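You operate a simulated robot arm through the tools that you are given. There is no shell and no other tool. Be economical: measure what you need, move in short steps, check, and stop when the job is done.

The job below is to be done with a simulated robot arm. You get a single attempt, and the scene is never put back.

TASK
Drop one 70 mL measure of pellets into the small jar with the orange foot.
Fine: stand it in the jar carrier, set the slider, slide the carrier IN, push the pellet filler's button once, slide it OUT; leave the other small jars.

It is judged by the outcome, as a careful person would: the job done as asked, and still so three seconds after it is handed in. It fails if anything else is knocked over, pushed out of place, dropped, spilled or broken.

THE ROBOT
A 6-joint arm with a two-finger parallel gripper, fixed in place. Base frame: the origin is at the foot of the arm, x ahead of it, y to its left, z up; the work surface is at about z = 868. Units: mm, degrees, N and s.
With the tool pointing down near the work surface it reaches from about 240 to 640 mm from the base axis. Its first joint turns from -66.0 to 66.0 degrees. Payload 2.7 kg.
Tool frame: the origin (TCP) lies between the finger pads and is the grasp point; the fingertips stand 23 mm ahead of it; z points along the fingers, y is the line along which they close. Largest opening 94 mm; finger width 38, thickness 10; the body of the gripper, 54 by 96 mm, starts 39 mm behind the TCP.
Orientation is that of the tool frame in the base frame, as a unit quaternion [x, y, z, w]. With the fingers straight down and closing along the base's y, the tool's x points along the base's -x, its y along +y and its z along -z.

THE INTERFACE
- The arm moves only by the tool nudge_tool. Its argument "rows" is one flat list of numbers, 7 for each row, row after row: the shift along the base's x, y, z in mm, then the turn, a rotation vector about the base's x, y, z in degrees, then the closure, from 0 (fully open) to 1 (shut). In form: [x, y, z, ax, ay, az, fingers, x, y, z, ax, ay, az, fingers, ...]. A call has 1 to 10 rows; each row is the pose to reach, as a shift and turn from the pose commanded when the call began. Rows are played at 5 a second. More than 50 mm and 8.6 degrees between two rows, or a gripper value outside its range, and nothing of the call is played. Where a pose cannot be reached the arm comes as near as it can. A force on the tool above 60 N (or 10 N above the force at the start of the call, whichever is more), or a blocked arm, ends the call early, and 0.2 s more pass. The fingers move at their own pace (about 45 mm/s each) and stop on an object; they squeeze with about 30 N. The grip force told is the motor's: it shows also when the fingers shut on nothing. Time passes only in rows, and 0.2 s behind the last, so rows that repeat a pose let the fingers close. The reply holds the time, the measured pose of the TCP, the force on the tool along the base axes, the opening and the grip force, in the units named above and with some noise.
- Cameras (640 x 400 px; columns grow to the right, rows downward): "scene" is fixed at [47.8, -410.7, 1427.1]; the picture's right is [0.96, -0.28, 0.00], its down [-0.10, -0.34, -0.94] and it looks along [0.26, 0.90, -0.35] (base axes); focal length 324 px, centre (320, 200). "wrist" rides on the gripper at [86, 16, -75] in the tool frame; the picture's right is [-0.18, 0.98, 0.00], its down [-0.58, -0.11, -0.81] and it looks along [-0.79, -0.15, 0.59] (tool axes); focal length 243 px, centre (320, 200). There is no depth. A picture from a camera that has moved, and an enlarged one, comes with that camera's place and axes in the base frame and with its lens.
- camera(camera): a new picture of that camera. No time passes.
- close_up(camera, box): a new picture of the part [left, top, right, bottom] of that camera's present view, enlarged. No time passes.
- hand_in(): hands the job in; it is judged then, once.

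Work in short steps. Places have to be worked out from the pictures, the camera data and where the tool is seen: move nearer, look again, correct. Check each grasp and each placing, and mend what went wrong. You have 120 turns and 68 pictures in all, those below and enlarged ones among them. Open the gripper and draw the arm clear of the work before you hand the job in, unless the task says otherwise; then end with one line.

The tools are called after "Emit:" as a command line: name --argument value ..., lists and objects as JSON in quotes. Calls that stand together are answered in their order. nudge_tool: Moves the arm, as the interface text tells. Its arguments: {"type":"object","properties":{"rows":{"type":"array","items":{"type":"number"}}},"required":["rows"]} The other tools are called the same way: camera (camera) takes a picture; close_up (camera, box) takes an enlarged picture of a part of a camera's view; hand_in () hands the job in.

At the start:

```text
clock: 0.0
eef_pos: [358.0, 19.3, 1303.5]
tcp_rot: [-0.001, 1.0, 0.002, 0.001]
force: [-0.4, 0.2, 0.0]
gripper_width: 93.9
grip_force: 0.1
```

scene: 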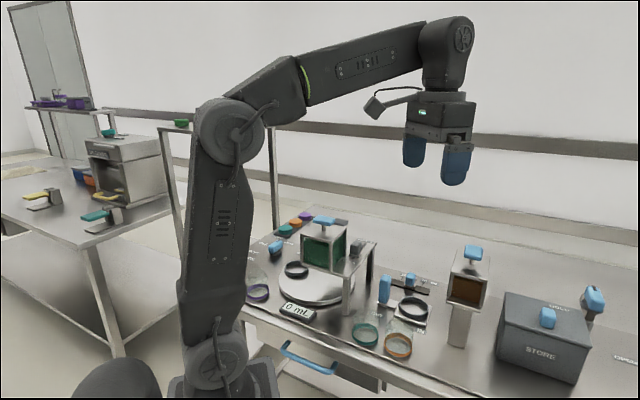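
wrist: 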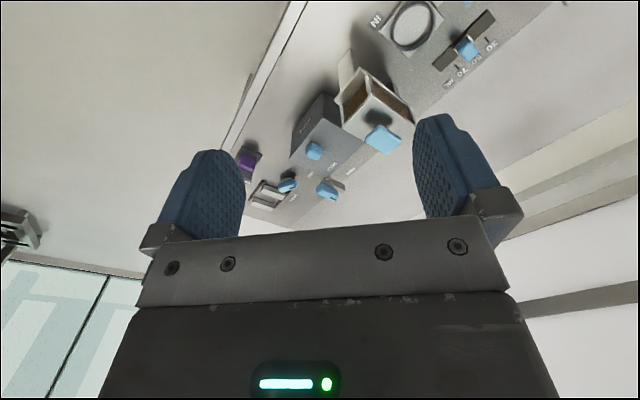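

The scene shows jars at the front and two dispensers. I enlarge the areas to identify parts.

Emit:
close_up --camera "scene" --box '[340, 230, 500, 370]'

Emit:
close_up --camera "scene" --box '[230, 200, 390, 340]'

Emit:
close_up --camera "scene" --box '[480, 240, 640, 390]'

Emit:
close_up --camera "wrist" --box '[230, 0, 550, 200]'

```text
2.86 times, centred on (420, 300) of scene
camera zoom: at [47.8, -410.7, 1427.1], right [0.96, -0.28, 0.0], down [-0.1, -0.34, -0.94], along [0.26, 0.9, -0.35], focal length 925 px, centre (34, -86)
```

zoom: 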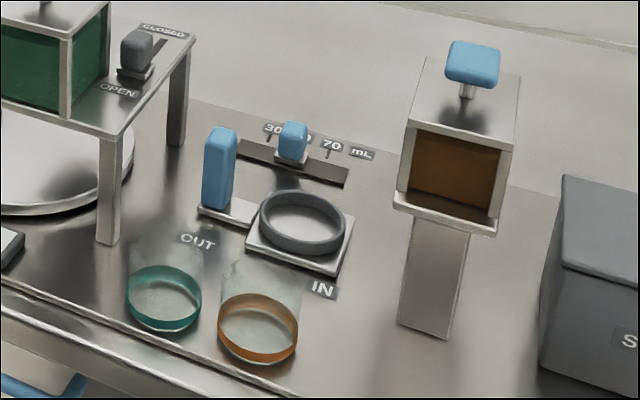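

```text
2.86 times, centred on (310, 270) of scene
camera zoom: at [47.8, -410.7, 1427.1], right [0.96, -0.28, 0.0], down [-0.1, -0.34, -0.94], along [0.26, 0.9, -0.35], focal length 925 px, centre (349, 0)
```

zoom: 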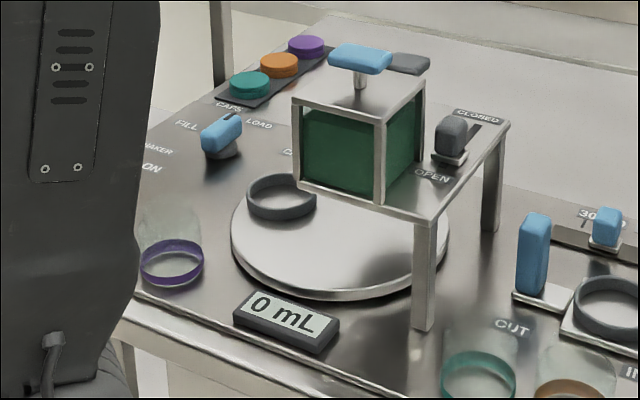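

```text
2.67 times, centred on (560, 315) of scene
camera zoom: at [47.8, -410.7, 1427.1], right [0.96, -0.28, 0.0], down [-0.1, -0.34, -0.94], along [0.26, 0.9, -0.35], focal length 864 px, centre (-320, -107)
```

zoom: 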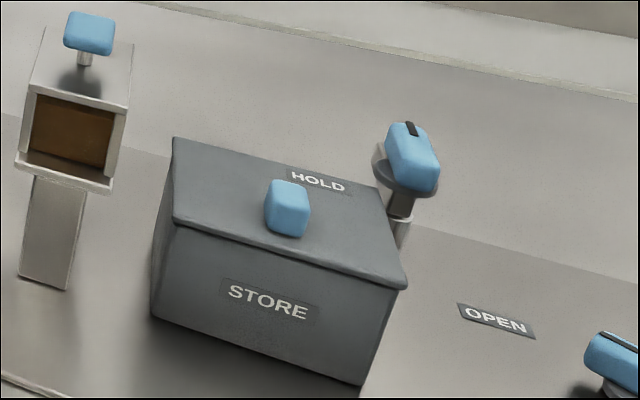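

```text
2.00 times, centred on (390, 100) of wrist
camera zoom: at [270.6, 35.2, 1379.3], right [0.18, 0.98, 0.0], down [0.58, -0.11, 0.81], along [0.79, -0.15, -0.59], focal length 485 px, centre (180, 400)
```

zoom: 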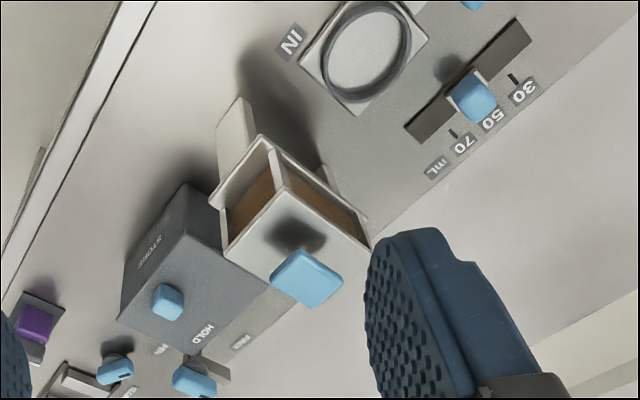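

The brown-hopper filler (button near (537,87,1077)) has the carrier near (460,164) with its rail pointing about -49°. The orange jar stands near (365,70). I turn the tool to that rail direction and go above the jar to look.

Emit:
nudge_tool --rows '[1, 8, -40, 0, 0, -8.1, 0, 2, 16, -80, 0, 0, -16.2, 0, 3, 25, -120, 0, 0, -24.4, 0, 4, 34, -160, 0, 0, -32.5, 0, 5, 42, -205, 0, 0, -40.6, 0, 7, 50, -250, 0, 0, -48.7, 0]'

Emit:
camera --camera "wrist"

Emit:
camera --camera "scene"

```text
clock: 1.4
eef_pos: [365.3, 68.4, 1054.0]
tcp_rot: [0.413, 0.911, 0.002, 0.001]
force: [0.0, 0.4, -0.6]
gripper_width: 94.1
grip_force: 0.1
```

```text
61 pictures are left
camera wrist: at [319.7, 143.8, 1129.7], right [0.86, 0.51, 0.0], down [0.3, -0.51, 0.81], along [0.41, -0.69, -0.59], focal length 243 px, centre (320, 200)
```

wrist: 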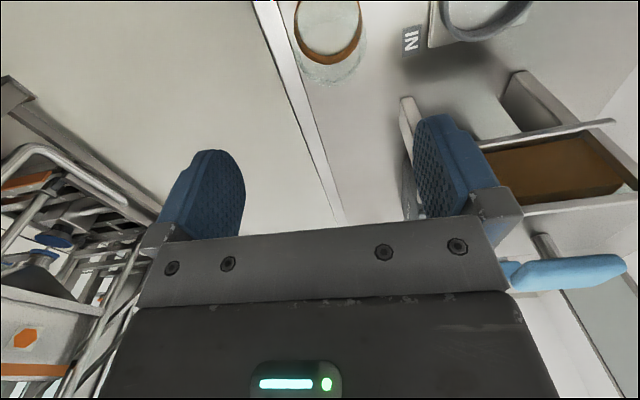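

```text
60 pictures are left
```

scene: 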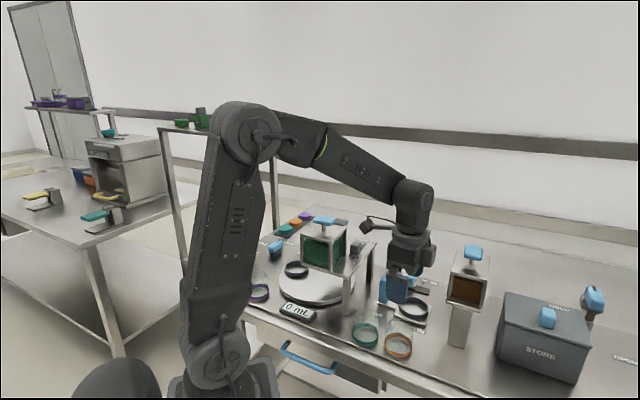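

The orange foot is cut by the picture's top edge; I back off along the rail direction a bit and rise to see it whole.

Emit:
nudge_tool --rows '[-20, 22, 20, 0, 0, 0, 0, -40, 45, 40, 0, 0, 0, 0]'

Emit:
camera --camera "wrist"

Emit:
close_up --camera "wrist" --box '[240, 0, 560, 200]'

Emit:
close_up --camera "scene" --box '[340, 250, 500, 370]'

```text
clock: 2.0
eef_pos: [325.0, 114.0, 1096.6]
tcp_rot: [0.413, 0.911, 0.001, 0.002]
force: [-0.6, -0.7, -0.3]
gripper_width: 94.0
grip_force: 0.2
```

```text
59 pictures are left
camera wrist: at [279.1, 189.1, 1171.4], right [0.86, 0.51, 0.0], down [0.3, -0.51, 0.81], along [0.41, -0.69, -0.59], focal length 243 px, centre (320, 200)
```

wrist: 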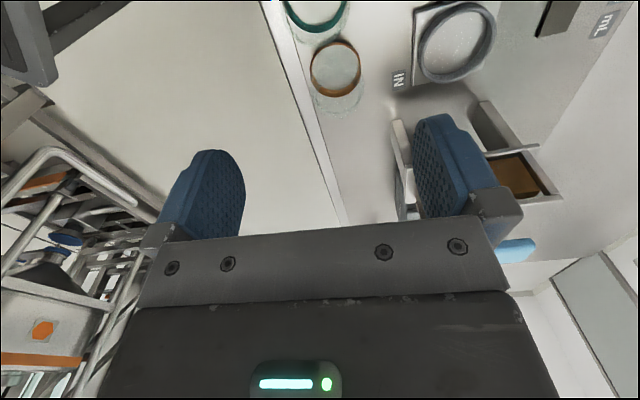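

```text
2.00 times, centred on (400, 100) of wrist
camera zoom: at [279.1, 189.1, 1171.4], right [0.86, 0.51, 0.0], down [0.3, -0.51, 0.81], along [0.41, -0.69, -0.59], focal length 485 px, centre (160, 400)
```

zoom: 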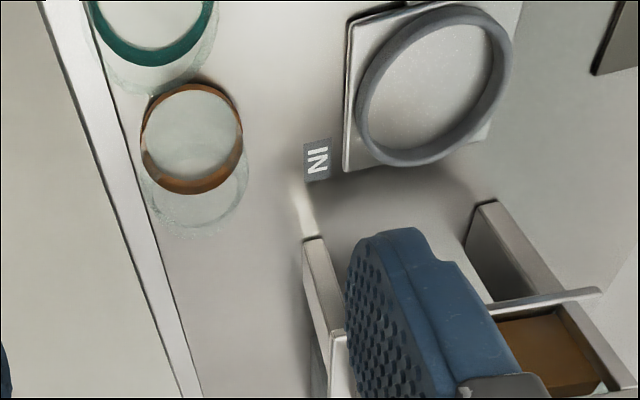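

```text
3.33 times, centred on (420, 310) of scene
camera zoom: at [47.8, -410.8, 1427.1], right [0.96, -0.28, 0.0], down [-0.1, -0.34, -0.94], along [0.26, 0.9, -0.35], focal length 1079 px, centre (-13, -167)
```

zoom: 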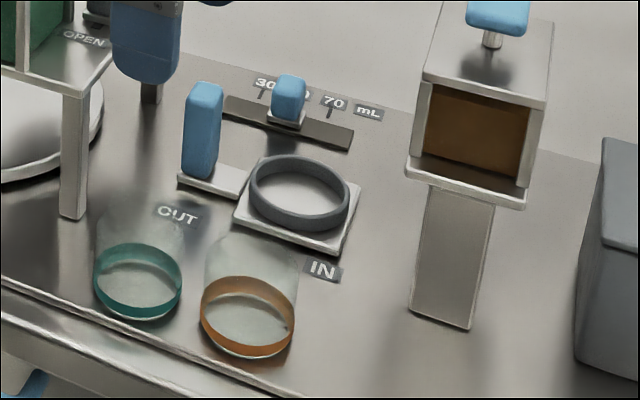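

Orange jar ≈ (366,78), about 52 mm tall; carrier ring top around z≈890. I move above the jar at mid height, then view it.

Emit:
nudge_tool --rows '[20, -18, -40, 0, 0, 0, 0, 41, -36, -85, 0, 0, 0, 0, 41, -36, -120, 0, 0, 0, 0, 41, -36, -120, 0, 0, 0, 0]'

Emit:
close_up --camera "wrist" --box '[160, 0, 480, 200]'

Emit:
close_up --camera "scene" --box '[340, 250, 500, 370]'

```text
refused: row 2 steps farther than a row can; nothing moved
```

```text
2.00 times, centred on (320, 100) of wrist
camera zoom: at [279.1, 189.1, 1171.4], right [0.86, 0.51, 0.0], down [0.3, -0.51, 0.81], along [0.41, -0.69, -0.59], focal length 485 px, centre (320, 400)
```

zoom: 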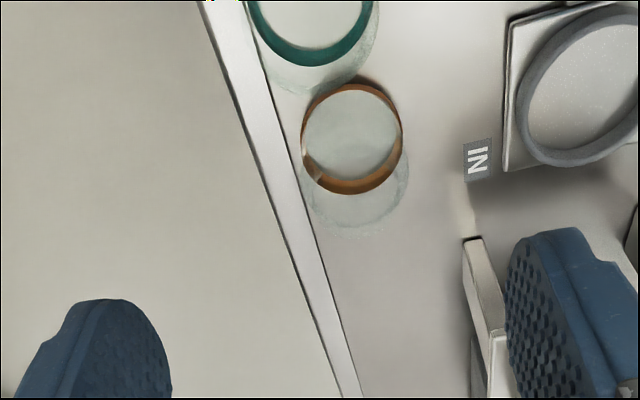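

```text
3.33 times, centred on (420, 310) of scene
camera zoom: at [47.8, -410.8, 1427.1], right [0.96, -0.28, 0.0], down [-0.1, -0.34, -0.94], along [0.26, 0.9, -0.35], focal length 1079 px, centre (-13, -167)
```

zoom: 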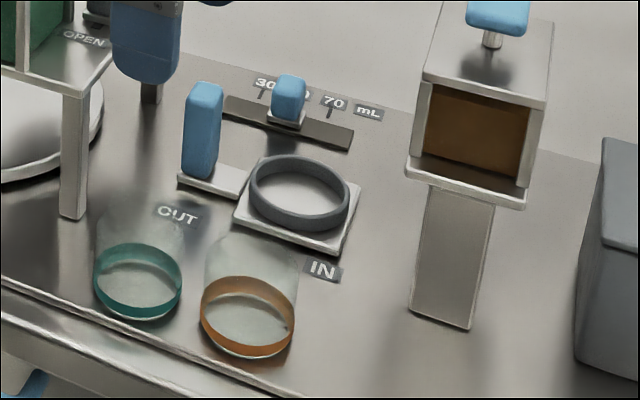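

A step was too large, so nothing moved; I repeat with smaller steps.

Emit:
nudge_tool --rows '[14, -12, -40, 0, 0, 0, 0, 28, -24, -80, 0, 0, 0, 0, 41, -36, -120, 0, 0, 0, 0, 41, -36, -120, 0, 0, 0, 0]'

Emit:
close_up --camera "wrist" --box '[160, 0, 480, 200]'

Emit:
close_up --camera "scene" --box '[340, 250, 500, 370]'

```text
clock: 3.0
eef_pos: [364.9, 77.5, 975.9]
tcp_rot: [0.412, 0.911, 0.001, 0.001]
force: [0.1, -0.5, -0.2]
gripper_width: 94.1
grip_force: 0.1
```

```text
2.00 times, centred on (320, 100) of wrist
camera zoom: at [319.6, 153.3, 1050.7], right [0.86, 0.51, 0.0], down [0.3, -0.51, 0.81], along [0.41, -0.69, -0.59], focal length 485 px, centre (320, 400)
```

zoom: 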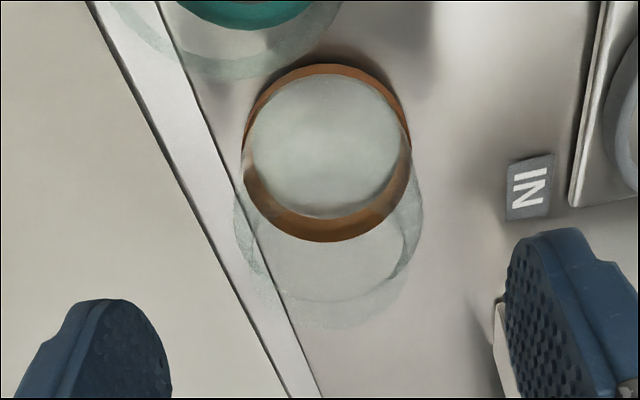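

```text
3.33 times, centred on (420, 310) of scene
camera zoom: at [47.8, -410.7, 1427.1], right [0.96, -0.28, 0.0], down [-0.1, -0.34, -0.94], along [0.26, 0.9, -0.35], focal length 1079 px, centre (-13, -167)
```

zoom: 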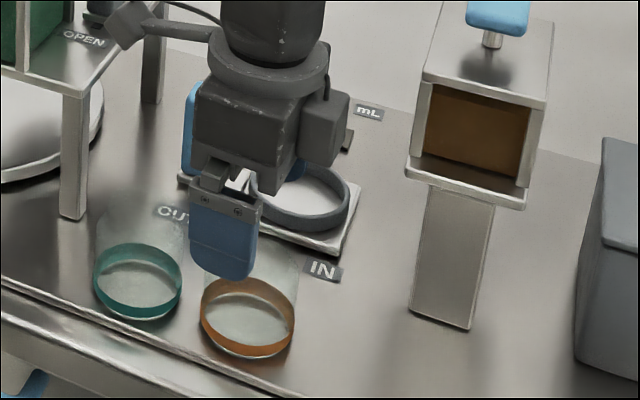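

Jar centre refines to (366,80), jar top about z 930. I descend to z≈919 so the tips stay above the carrier's ring height later, then close.

Emit:
nudge_tool --rows '[1, 2, -20, 0, 0, 0, 0, 1, 2, -40, 0, 0, 0, 0, 1, 2, -55, 0, 0, 0, 0, 1, 2, -55, 0, 0, 0, 0.3, 1, 2, -55, 0, 0, 0, 0.6, 1, 2, -55, 0, 0, 0, 0.6, 1, 2, -55, 0, 0, 0, 0.6]'

Emit:
close_up --camera "scene" --box '[340, 250, 500, 370]'

Emit:
camera --camera "wrist"

```text
clock: 4.6
eef_pos: [368.1, 79.6, 918.6]
tcp_rot: [0.411, 0.912, 0.001, 0.001]
force: [-0.3, 0.3, 0.1]
gripper_width: 59.3
grip_force: 29.3
```

```text
3.33 times, centred on (420, 310) of scene
camera zoom: at [47.8, -410.7, 1427.1], right [0.96, -0.28, 0.0], down [-0.1, -0.34, -0.94], along [0.26, 0.9, -0.35], focal length 1079 px, centre (-13, -167)
```

zoom: 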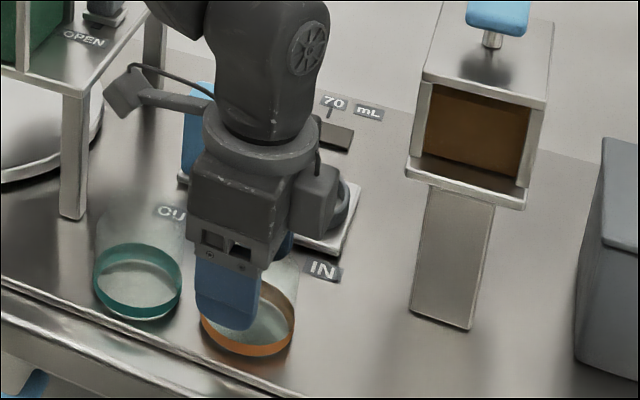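

```text
51 pictures are left
camera wrist: at [321.1, 155.2, 995.4], right [0.86, 0.51, 0.0], down [0.3, -0.51, 0.81], along [0.41, -0.69, -0.59], focal length 243 px, centre (320, 200)
```

wrist: 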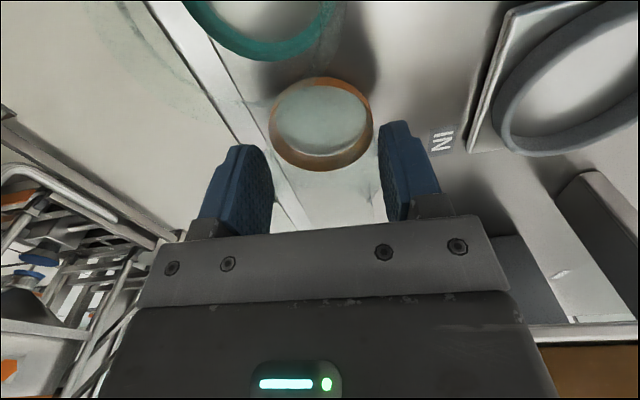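

Jar gripped (59.3 mm). I lift it straight and carry it over the carrier near (461,167).

Emit:
nudge_tool --rows '[0, 0, 15, 0, 0, 0, 0.6, 0, 0, 45, 0, 0, 0, 0.6, 0, 0, 85, 0, 0, 0, 0.6, 25, 23, 95, 0, 0, 0, 0.6, 50, 46, 95, 0, 0, 0, 0.6, 75, 68, 95, 0, 0, 0, 0.6, 94, 87, 95, 0, 0, 0, 0.6, 94, 87, 95, 0, 0, 0, 0.6]'

Emit:
camera --camera "wrist"

Emit:
close_up --camera "scene" --box '[340, 230, 500, 350]'

```text
clock: 6.4
eef_pos: [463.1, 168.3, 1014.7]
tcp_rot: [0.411, 0.912, 0.001, 0.002]
force: [0.8, -0.2, -0.4]
gripper_width: 37.5
grip_force: 0.0
```

```text
50 pictures are left
camera wrist: at [416.7, 243.9, 1089.4], right [0.86, 0.51, 0.0], down [0.3, -0.51, 0.81], along [0.41, -0.69, -0.59], focal length 243 px, centre (320, 200)
```

wrist: 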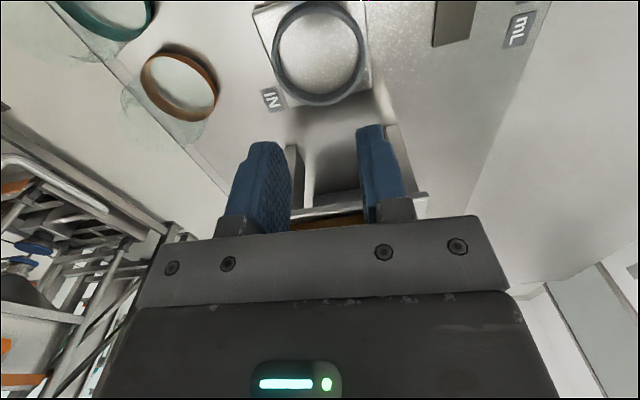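

```text
3.33 times, centred on (420, 290) of scene
camera zoom: at [47.8, -410.7, 1427.1], right [0.96, -0.28, 0.0], down [-0.1, -0.34, -0.94], along [0.26, 0.9, -0.35], focal length 1079 px, centre (-13, -100)
```

zoom: 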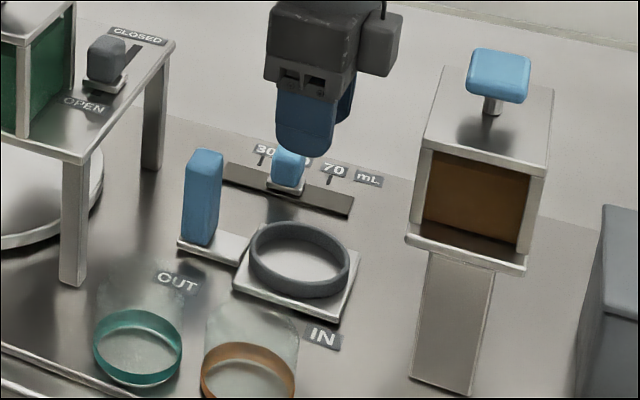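

The fingers went to 37.5 mm: the jar slipped out and appears still standing where it was. I zoom in on it to see its state and height.

Emit:
close_up --camera "scene" --box '[350, 300, 430, 370]'

Emit:
close_up --camera "wrist" --box '[60, 0, 400, 200]'

```text
5.71 times, centred on (390, 335) of scene
camera zoom: at [47.8, -410.7, 1427.1], right [0.96, -0.28, 0.0], down [-0.1, -0.34, -0.94], along [0.26, 0.9, -0.35], focal length 1850 px, centre (-80, -571)
```

zoom: 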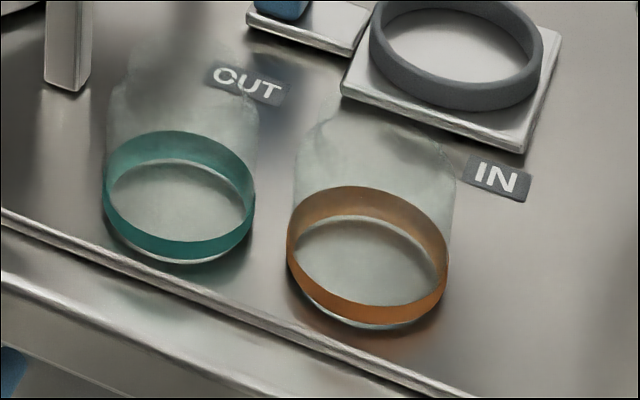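

```text
1.88 times, centred on (230, 100) of wrist
camera zoom: at [416.7, 243.9, 1089.4], right [0.86, 0.51, 0.0], down [0.3, -0.51, 0.81], along [0.41, -0.69, -0.59], focal length 457 px, centre (489, 388)
```

zoom: 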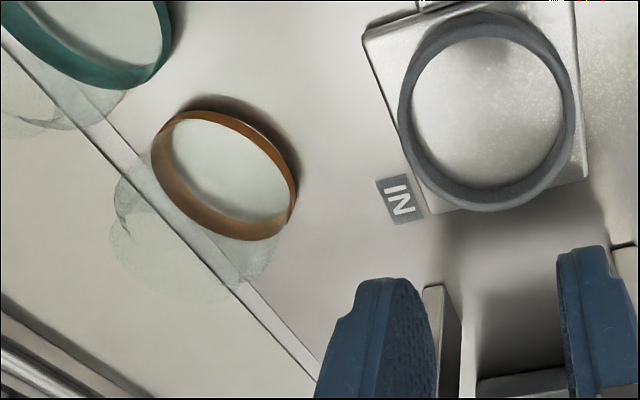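

The jars have a sloping shoulder and I gripped on it; it slipped with the jar still standing in place. I go back, grip about 12 mm lower on the straight wall, and test the lift slowly.

Emit:
nudge_tool --rows '[-25, -23, 10, 0, 0, 0, 0, -50, -46, 10, 0, 0, 0, 0, -75, -68, 10, 0, 0, 0, 0, -94, -87, 0, 0, 0, 0, 0, -94, -87, -40, 0, 0, 0, 0, -94, -87, -80, 0, 0, 0, 0, -94, -87, -107, 0, 0, 0, 0, -94, -87, -107, 0, 0, 0, 0.5, -94, -87, -107, 0, 0, 0, 1, -94, -87, -107, 0, 0, 0, 1]'

Emit:
nudge_tool --rows '[0, 0, 0, 0, 0, 0, 1, 0, 0, 0, 0, 0, 0, 1, 0, 0, 4, 0, 0, 0, 1, 0, 0, 9, 0, 0, 0, 1, 0, 0, 15, 0, 0, 0, 1, 0, 0, 15, 0, 0, 0, 1]'

Emit:
close_up --camera "scene" --box '[340, 250, 500, 370]'

Emit:
camera --camera "wrist"

```text
clock: 8.6
eef_pos: [366.0, 80.7, 908.1]
tcp_rot: [0.411, 0.912, 0.001, 0.0]
force: [0.0, 0.2, 0.4]
gripper_width: 58.8
grip_force: 29.9
```

```text
clock: 10.0
eef_pos: [365.9, 80.3, 922.4]
tcp_rot: [0.412, 0.911, 0.001, 0.001]
force: [-0.2, -1.8, -1.4]
gripper_width: 58.7
grip_force: 30.5
```

```text
3.33 times, centred on (420, 310) of scene
camera zoom: at [47.8, -410.7, 1427.1], right [0.96, -0.28, 0.0], down [-0.1, -0.34, -0.94], along [0.26, 0.9, -0.35], focal length 1079 px, centre (-13, -167)
```

zoom: 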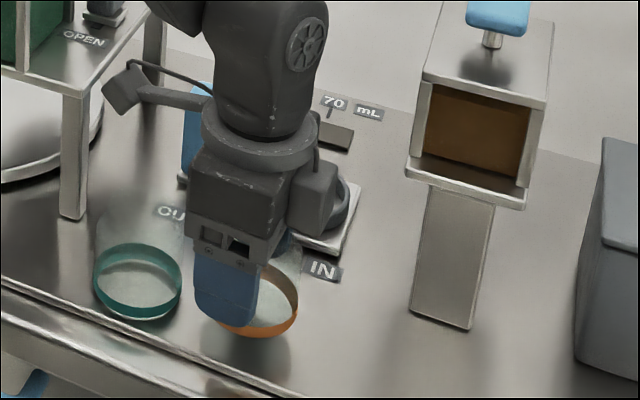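

```text
45 pictures are left
camera wrist: at [320.6, 156.1, 997.6], right [0.86, 0.51, 0.0], down [0.3, -0.51, 0.81], along [0.41, -0.69, -0.59], focal length 243 px, centre (320, 200)
```

wrist: 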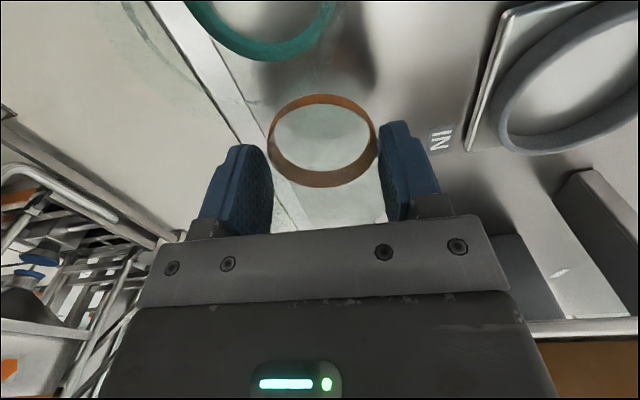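

The jar is now lifted and centred in the grip. I raise it and carry it above the carrier at (460.5,169).

Emit:
nudge_tool --rows '[0, 0, 25, 0, 0, 0, 1, 0, 0, 55, 0, 0, 0, 1, 24, 22, 65, 0, 0, 0, 1, 48, 44, 65, 0, 0, 0, 1, 72, 66, 65, 0, 0, 0, 1, 94.5, 88.5, 65, 0, 0, 0, 1, 94.5, 88.5, 50, 0, 0, 0, 1, 94.5, 88.5, 35, 0, 0, 0, 1, 94.5, 88.5, 35, 0, 0, 0, 1]'

Emit:
camera --camera "wrist"

Emit:
close_up --camera "scene" --box '[360, 230, 480, 320]'

```text
clock: 12.0
eef_pos: [460.9, 170.1, 956.3]
tcp_rot: [0.411, 0.911, 0.002, 0.0]
force: [-0.5, -0.2, -0.2]
gripper_width: 58.9
grip_force: 30.1
```

```text
44 pictures are left
camera wrist: at [415.1, 245.2, 1032.3], right [0.86, 0.51, 0.0], down [0.3, -0.51, 0.81], along [0.41, -0.69, -0.59], focal length 243 px, centre (320, 200)
```

wrist: 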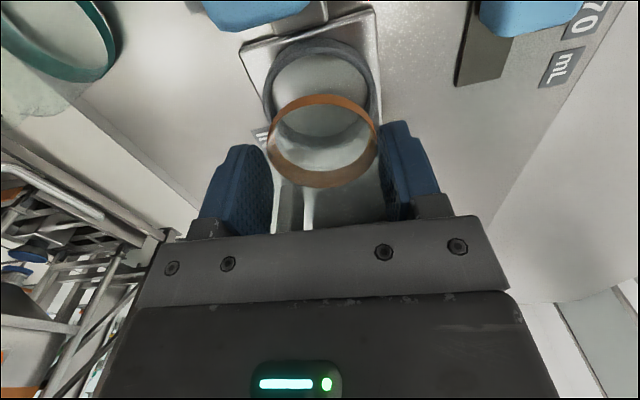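

```text
4.44 times, centred on (420, 275) of scene
camera zoom: at [47.8, -410.7, 1427.1], right [0.96, -0.28, 0.0], down [-0.1, -0.34, -0.94], along [0.26, 0.9, -0.35], focal length 1439 px, centre (-124, -133)
```

zoom: 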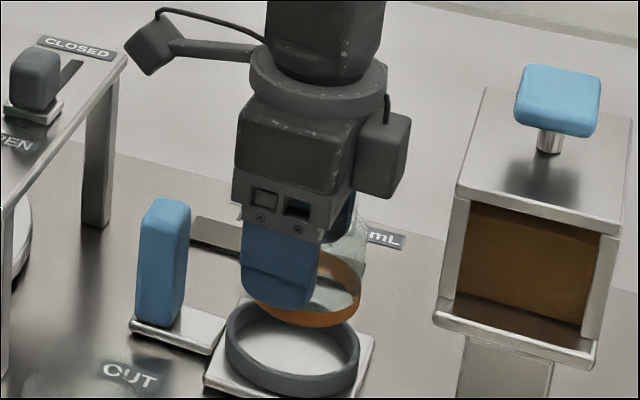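

Nearly aligned; I zoom in to measure the lateral offset between jar foot and carrier ring precisely.

Emit:
close_up --camera "wrist" --box '[230, 20, 410, 200]'

```text
2.22 times, centred on (320, 110) of wrist
camera zoom: at [415.1, 245.2, 1032.3], right [0.86, 0.51, 0.0], down [0.3, -0.51, 0.81], along [0.41, -0.69, -0.59], focal length 539 px, centre (320, 400)
```

zoom: 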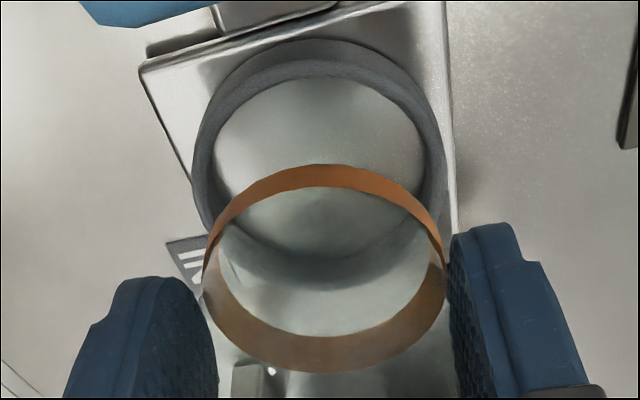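

Edge fits suggest the ring is a few mm farther along the rail (−y/+x) than my aim. I correct by about (+2,−3.5), lower to just above the ring, and look again.

Emit:
nudge_tool --rows '[2, -3.5, -8, 0, 0, 0, 1, 2, -3.5, -18, 0, 0, 0, 1, 2, -3.5, -18, 0, 0, 0, 1]'

Emit:
close_up --camera "wrist" --box '[230, 20, 410, 200]'

Emit:
close_up --camera "scene" --box '[380, 260, 460, 320]'

```text
clock: 12.8
eef_pos: [462.3, 165.9, 938.9]
tcp_rot: [0.412, 0.911, 0.002, 0.002]
force: [0.6, 0.9, -0.8]
gripper_width: 59.0
grip_force: 30.2
```

```text
2.22 times, centred on (320, 110) of wrist
camera zoom: at [416.8, 241.3, 1014.2], right [0.86, 0.51, 0.0], down [0.3, -0.51, 0.81], along [0.41, -0.69, -0.59], focal length 539 px, centre (320, 400)
```

zoom: 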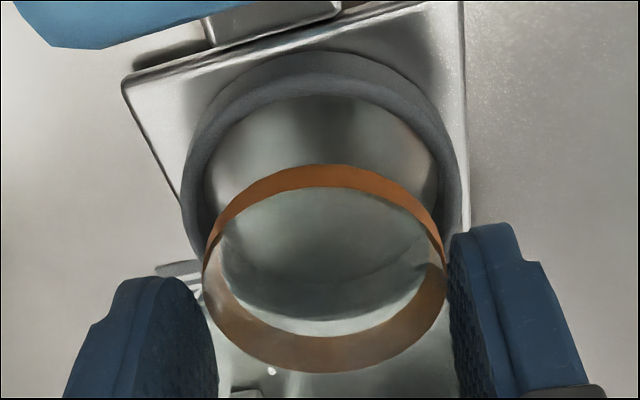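

```text
6.67 times, centred on (420, 290) of scene
camera zoom: at [47.8, -410.7, 1427.1], right [0.96, -0.28, 0.0], down [-0.1, -0.34, -0.94], along [0.26, 0.9, -0.35], focal length 2159 px, centre (-347, -400)
```

zoom: 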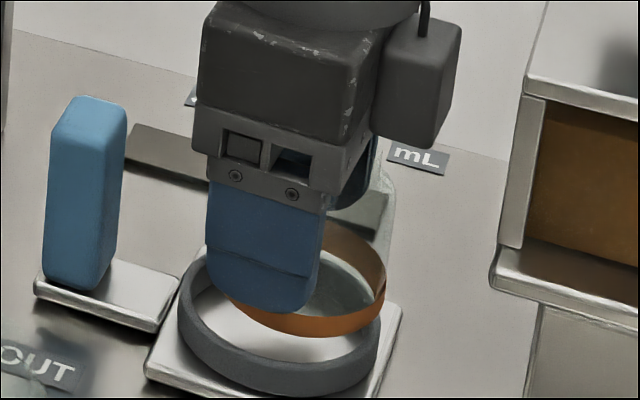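

Scene view shows the jar's foot sits too far along the rail relative to the ring: the jar is held some mm ahead of the TCP. I back up by about 7 mm along the rail with a 1 mm lateral trim.

Emit:
nudge_tool --rows '[-5.4, 4.8, 0, 0, 0, 0, 1, -5.4, 4.8, 0, 0, 0, 0, 1]'

Emit:
close_up --camera "wrist" --box '[230, 20, 410, 200]'

Emit:
close_up --camera "scene" --box '[380, 260, 460, 320]'

```text
clock: 13.4
eef_pos: [457.2, 170.4, 938.8]
tcp_rot: [0.411, 0.912, 0.001, 0.001]
force: [-0.4, -0.4, -0.1]
gripper_width: 58.7
grip_force: 30.0
```

```text
2.22 times, centred on (320, 110) of wrist
camera zoom: at [411.7, 246.1, 1013.8], right [0.86, 0.51, 0.0], down [0.3, -0.51, 0.81], along [0.41, -0.69, -0.59], focal length 539 px, centre (320, 400)
```

zoom: 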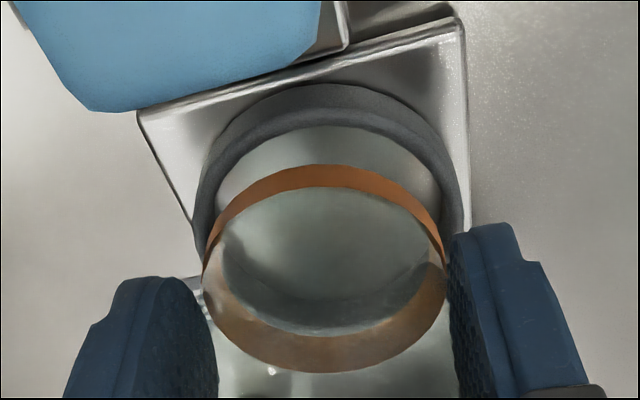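

```text
6.67 times, centred on (420, 290) of scene
camera zoom: at [47.8, -410.7, 1427.1], right [0.96, -0.28, 0.0], down [-0.1, -0.34, -0.94], along [0.26, 0.9, -0.35], focal length 2159 px, centre (-347, -400)
```

zoom: 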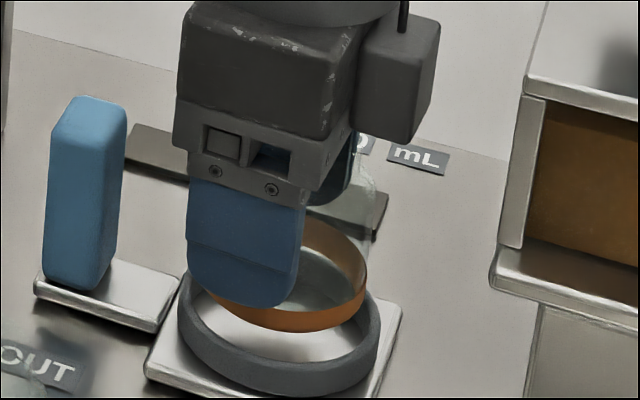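

Now within about 2 mm. A small trim, then lower to just above the ring's top for a final check.

Emit:
nudge_tool --rows '[0.4, 1.7, -4, 0, 0, 0, 1, 0.4, 1.7, -8, 0, 0, 0, 1, 0.4, 1.7, -8, 0, 0, 0, 1]'

Emit:
close_up --camera "wrist" --box '[230, 20, 410, 200]'

Emit:
close_up --camera "scene" --box '[390, 270, 450, 315]'

```text
clock: 14.2
eef_pos: [457.8, 172.6, 931.3]
tcp_rot: [0.411, 0.911, 0.002, 0.001]
force: [-0.5, 0.7, -1.0]
gripper_width: 58.7
grip_force: 29.9
```

```text
2.22 times, centred on (320, 110) of wrist
camera zoom: at [412.6, 247.3, 1006.1], right [0.86, 0.51, 0.0], down [0.3, -0.51, 0.81], along [0.41, -0.69, -0.59], focal length 539 px, centre (320, 400)
```

zoom: 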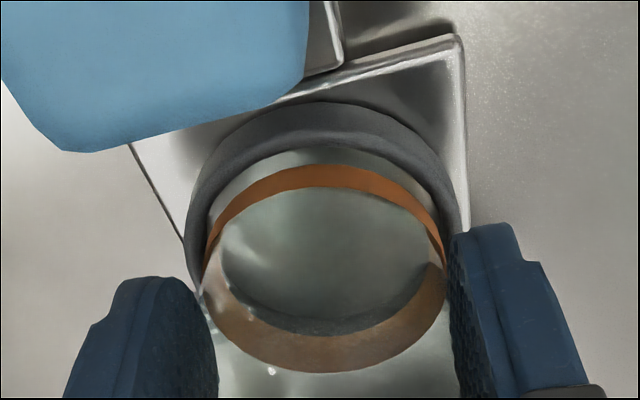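

```text
8.89 times, centred on (420, 292) of scene
camera zoom: at [47.8, -410.7, 1427.1], right [0.96, -0.28, 0.0], down [-0.1, -0.34, -0.94], along [0.26, 0.9, -0.35], focal length 2878 px, centre (-569, -622)
```

zoom: 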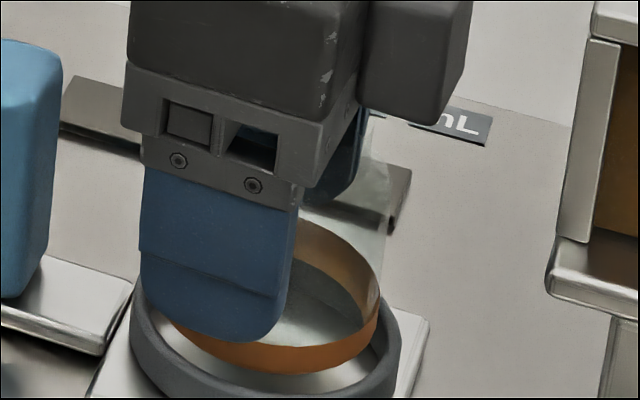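

Lateral alignment is good; along the rail the two views differ by only ±2 mm. I trim −1 mm and lower in small steps, watching the force.

Emit:
nudge_tool --rows '[-0.6, 0.7, -3, 0, 0, 0, 1, -0.6, 0.7, -5, 0, 0, 0, 1, -0.6, 0.7, -5, 0, 0, 0, 1]'

Emit:
close_up --camera "wrist" --box '[230, 20, 410, 200]'

Emit:
close_up --camera "scene" --box '[390, 275, 450, 320]'

```text
clock: 15.0
eef_pos: [458.5, 172.0, 925.0]
tcp_rot: [0.412, 0.911, 0.0, 0.002]
force: [0.2, 0.9, -2.2]
gripper_width: 58.7
grip_force: 30.1
```

```text
2.22 times, centred on (320, 110) of wrist
camera zoom: at [411.9, 247.8, 1000.9], right [0.86, 0.51, 0.0], down [0.3, -0.51, 0.81], along [0.41, -0.69, -0.59], focal length 539 px, centre (320, 400)
```

zoom: 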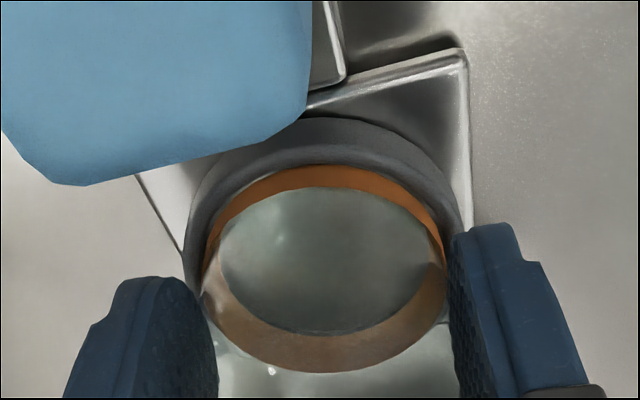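

```text
8.89 times, centred on (420, 298) of scene
camera zoom: at [47.8, -410.7, 1427.1], right [0.96, -0.28, 0.0], down [-0.1, -0.34, -0.94], along [0.26, 0.9, -0.35], focal length 2878 px, centre (-569, -667)
```

zoom: 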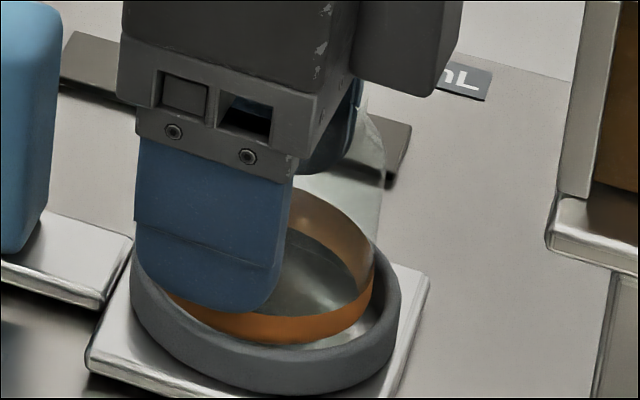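

The foot now sits concentric at the ring's mouth. I lower on in 2–3 mm steps.

Emit:
nudge_tool --rows '[0, 0, -2.5, 0, 0, 0, 1, 0, 0, -5, 0, 0, 0, 1, 0, 0, -7.5, 0, 0, 0, 1, 0, 0, -7.5, 0, 0, 0, 1]'

Emit:
close_up --camera "scene" --box '[390, 275, 450, 320]'

```text
clock: 16.0
eef_pos: [458.5, 172.9, 918.5]
tcp_rot: [0.411, 0.912, 0.001, 0.001]
force: [-0.1, -0.5, -0.8]
gripper_width: 58.9
grip_force: 30.7
```

```text
8.89 times, centred on (420, 298) of scene
camera zoom: at [47.8, -410.7, 1427.1], right [0.96, -0.28, 0.0], down [-0.1, -0.34, -0.94], along [0.26, 0.9, -0.35], focal length 2878 px, centre (-569, -667)
```

zoom: 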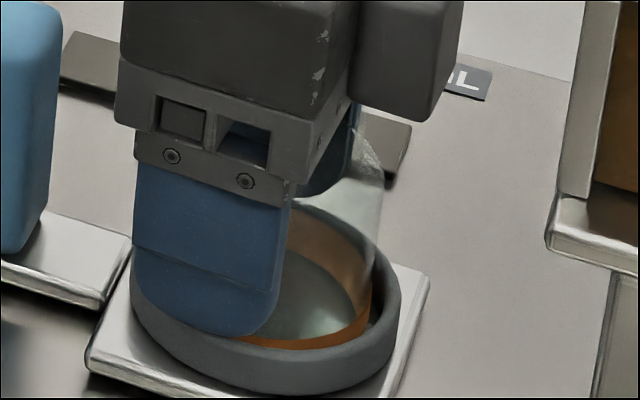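

The foot is inside the ring with no contact force; I continue down until it seats.

Emit:
nudge_tool --rows '[0, 0, -1.5, 0, 0, 0, 1, 0, 0, -3, 0, 0, 0, 1, 0, 0, -4, 0, 0, 0, 1, 0, 0, -4, 0, 0, 0, 1]'

Emit:
close_up --camera "scene" --box '[390, 275, 450, 320]'

```text
clock: 17.0
eef_pos: [459.7, 172.0, 916.9]
tcp_rot: [0.411, 0.911, 0.003, 0.003]
force: [-5.8, -6.4, 32.1]
gripper_width: 58.8
grip_force: 30.2
```

```text
8.89 times, centred on (420, 298) of scene
camera zoom: at [47.2, -411.1, 1427.0], right [0.96, -0.28, 0.0], down [-0.1, -0.34, -0.94], along [0.26, 0.9, -0.35], focal length 2878 px, centre (-569, -667)
```

zoom: 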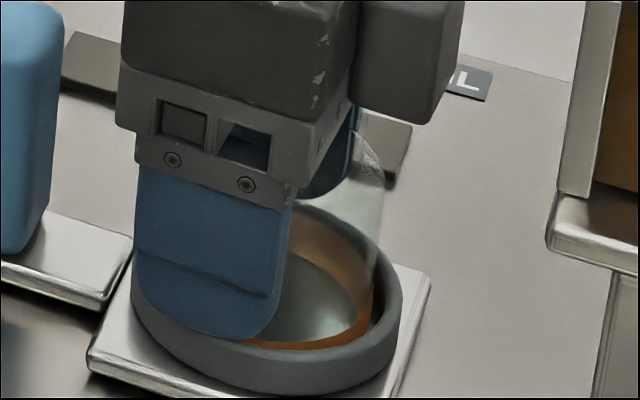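

Contact at 32 N: the jar is seated. I relieve the force by 2.5 mm, open, and then rise straight up.

Emit:
nudge_tool --rows '[0, 0, 2.5, 0, 0, 0, 1, 0, 0, 2.5, 0, 0, 0, 0.35, 0, 0, 2.5, 0, 0, 0, 0.2, 0, 0, 2.5, 0, 0, 0, 0.05, 0, 0, 2.5, 0, 0, 0, 0, 0, 0, 2.5, 0, 0, 0, 0]'

Emit:
nudge_tool --rows '[0, 0, 20, 0, 0, 0, 0, 0, 0, 50, 0, 0, 0, 0, 0, 0, 90, 0, 0, 0, 0, 0, 0, 130, 0, 0, 0, 0, -10, 10, 170, 0, 0, 0, 0, -10, 10, 170, 0, 0, 0, 0]'

Emit:
close_up --camera "scene" --box '[360, 240, 500, 345]'

Emit:
camera --camera "wrist"

```text
clock: 18.4
eef_pos: [456.9, 171.9, 917.0]
tcp_rot: [0.412, 0.911, 0.001, 0.001]
force: [0.2, 1.1, 0.0]
gripper_width: 93.8
grip_force: 0.2
```

```text
clock: 19.8
eef_pos: [449.9, 183.2, 1086.6]
tcp_rot: [0.412, 0.911, 0.001, 0.002]
force: [0.6, 0.2, -0.1]
gripper_width: 94.0
grip_force: 0.0
```

```text
3.81 times, centred on (430, 292) of scene
camera zoom: at [47.8, -410.7, 1427.1], right [0.96, -0.28, 0.0], down [-0.1, -0.34, -0.94], along [0.26, 0.9, -0.35], focal length 1234 px, centre (-99, -152)
```

zoom: 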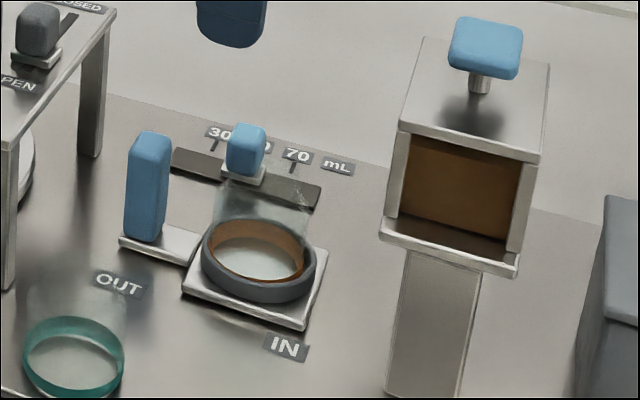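

```text
30 pictures are left
camera wrist: at [405.2, 258.9, 1162.0], right [0.86, 0.51, 0.0], down [0.3, -0.51, 0.81], along [0.41, -0.69, -0.59], focal length 243 px, centre (320, 200)
```

wrist: 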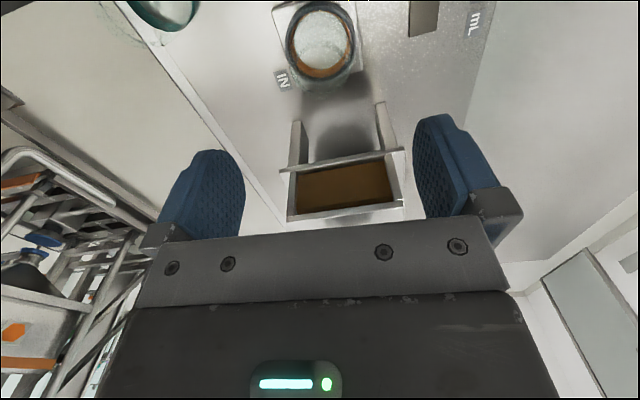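

The jar stands in the carrier. Next the slider, which sits at 50 near (513,268); I go over it at a safe height and look.

Emit:
nudge_tool --rows '[22, 27, -10, 0, 0, 0, 0, 45, 54, -30, 0, 0, 0, 0, 68, 82, -60, 0, 0, 0, 0, 68, 82, -80, 0, 0, 0, 0, 68, 82, -80, 0, 0, 0, 0]'

Emit:
camera --camera "wrist"

Emit:
close_up --camera "scene" --box '[340, 200, 500, 320]'

```text
clock: 21.0
eef_pos: [515.5, 262.2, 1008.2]
tcp_rot: [0.411, 0.912, 0.002, 0.002]
force: [-0.3, 0.4, 0.2]
gripper_width: 93.9
grip_force: 0.1
```

```text
29 pictures are left
camera wrist: at [469.5, 338.3, 1083.0], right [0.86, 0.51, 0.0], down [0.3, -0.51, 0.81], along [0.41, -0.69, -0.59], focal length 243 px, centre (320, 200)
```

wrist: 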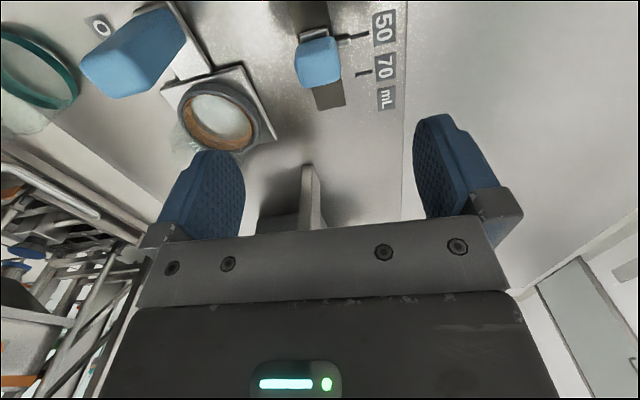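

```text
3.33 times, centred on (420, 260) of scene
camera zoom: at [47.8, -410.7, 1427.1], right [0.96, -0.28, 0.0], down [-0.1, -0.34, -0.94], along [0.26, 0.9, -0.35], focal length 1079 px, centre (-13, 0)
```

zoom: 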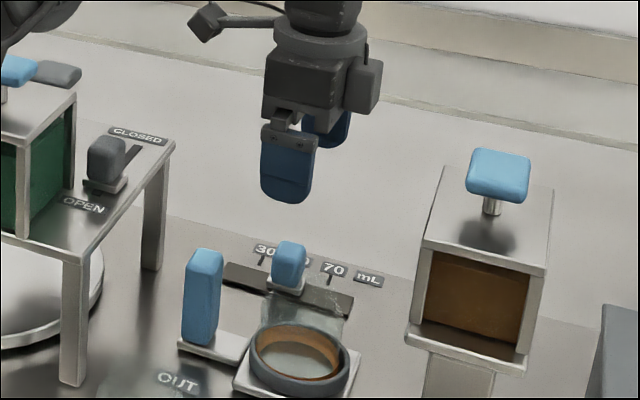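

Ticks are 30 mm apart along about −46°; the knob (near (509,267), top ≈ z 905) is at 50. I descend with fingers partly open around it.

Emit:
nudge_tool --rows '[-6, 5, -30, 0, 0, 0, 0.3, -6, 5, -65, 0, 0, 0, 0.35, -6, 5, -90, 0, 0, 0, 0.35, -6, 5, -100, 0, 0, 0, 0.35, -6, 5, -100, 0, 0, 0, 0.35]'

Emit:
camera --camera "wrist"

Emit:
close_up --camera "scene" --box '[360, 220, 480, 310]'

```text
clock: 22.2
eef_pos: [511.1, 269.3, 907.4]
tcp_rot: [0.411, 0.911, 0.001, 0.001]
force: [0.3, -0.8, 0.3]
gripper_width: 61.0
grip_force: 0.1
```

```text
27 pictures are left
camera wrist: at [463.6, 345.6, 983.3], right [0.86, 0.51, 0.0], down [0.3, -0.51, 0.81], along [0.41, -0.69, -0.59], focal length 243 px, centre (320, 200)
```

wrist: 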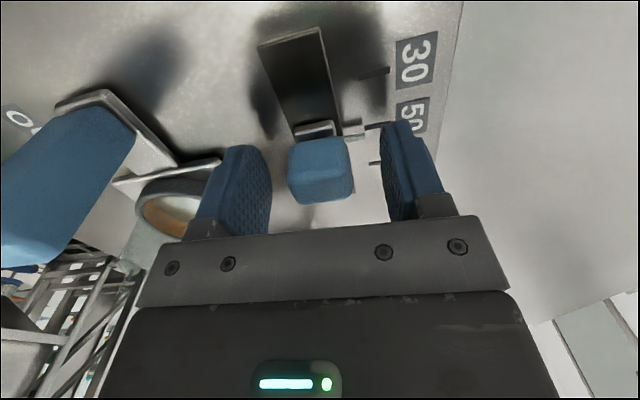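

```text
4.44 times, centred on (420, 265) of scene
camera zoom: at [47.8, -410.7, 1427.1], right [0.96, -0.28, 0.0], down [-0.1, -0.34, -0.94], along [0.26, 0.9, -0.35], focal length 1439 px, centre (-124, -89)
```

zoom: 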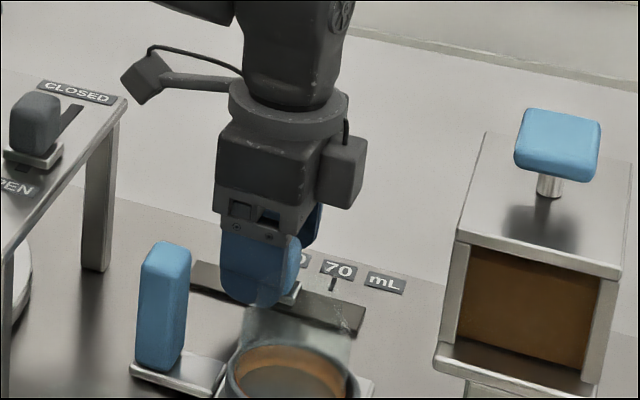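

The knob (with pointer at 50) is centred between the fingers. I close, then drag it 30 mm toward 70.

Emit:
nudge_tool --rows '[0, 0, 0, 0, 0, 0, 0.6, 0, 0, 0, 0, 0, 0, 0.9, 0, 0, 0, 0, 0, 0, 1, 0, 0, 0, 0, 0, 0, 1, 0, 0, 0, 0, 0, 0, 1]'

Emit:
nudge_tool --rows '[5, -5.5, 0, 0, 0, 0, 1, 10, -11, 0, 0, 0, 0, 1, 15, -16.3, 0, 0, 0, 0, 1, 20.4, -22, 0, 0, 0, 0, 1, 20.4, -22, 0, 0, 0, 0, 1]'

Emit:
camera --camera "wrist"

```text
clock: 23.4
eef_pos: [509.5, 269.3, 907.7]
tcp_rot: [0.41, 0.912, 0.0, 0.0]
force: [-9.3, -9.8, 2.5]
gripper_width: 32.8
grip_force: 45.2
```

```text
clock: 24.6
eef_pos: [529.7, 247.9, 908.9]
tcp_rot: [0.411, 0.911, 0.003, 0.002]
force: [-1.1, 1.8, 7.5]
gripper_width: 32.5
grip_force: 45.3
```

```text
25 pictures are left
camera wrist: at [483.9, 323.3, 983.4], right [0.86, 0.51, 0.01], down [0.3, -0.51, 0.81], along [0.42, -0.69, -0.59], focal length 243 px, centre (320, 200)
```

wrist: 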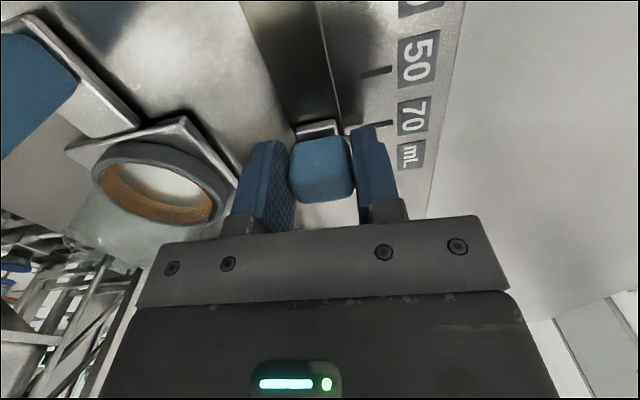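

Pointer appears near 70. I release, rise and check.

Emit:
nudge_tool --rows '[0, 0, 0, 0, 0, 0, 0.5, 0, 0, 0, 0, 0, 0, 0.35, 0, 0, 0, 0, 0, 0, 0.35, 0, 0, 30, 0, 0, 0, 0.35, 0, 0, 70, 0, 0, 0, 0.35, -10, 10, 110, 0, 0, 0, 0.35, -20, 22, 130, 0, 0, 0, 0.35, -20, 22, 130, 0, 0, 0, 0.35]'

Emit:
close_up --camera "wrist" --box '[120, 0, 440, 200]'

Emit:
close_up --camera "scene" --box '[360, 230, 480, 320]'

```text
clock: 26.4
eef_pos: [510.8, 270.6, 1038.5]
tcp_rot: [0.412, 0.911, 0.001, 0.002]
force: [-0.6, 0.3, -0.2]
gripper_width: 61.2
grip_force: 0.1
```

```text
2.00 times, centred on (280, 100) of wrist
camera zoom: at [465.2, 345.6, 1112.9], right [0.86, 0.51, 0.0], down [0.3, -0.51, 0.81], along [0.41, -0.69, -0.59], focal length 485 px, centre (400, 400)
```

zoom: 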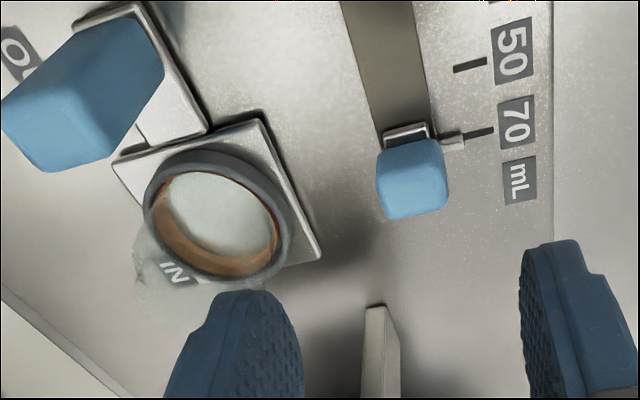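

```text
4.44 times, centred on (420, 275) of scene
camera zoom: at [47.8, -410.7, 1427.1], right [0.96, -0.28, 0.0], down [-0.1, -0.34, -0.94], along [0.26, 0.9, -0.35], focal length 1439 px, centre (-124, -133)
```

zoom: 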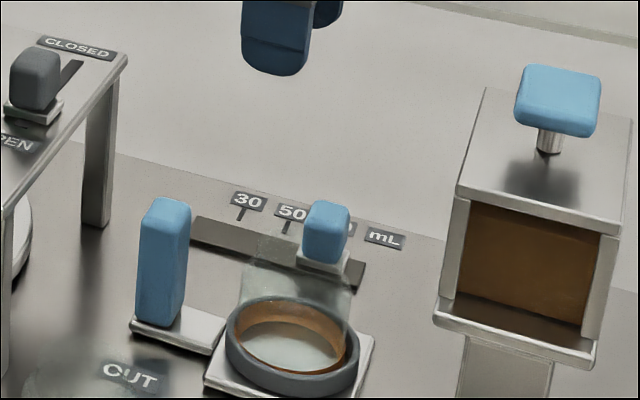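

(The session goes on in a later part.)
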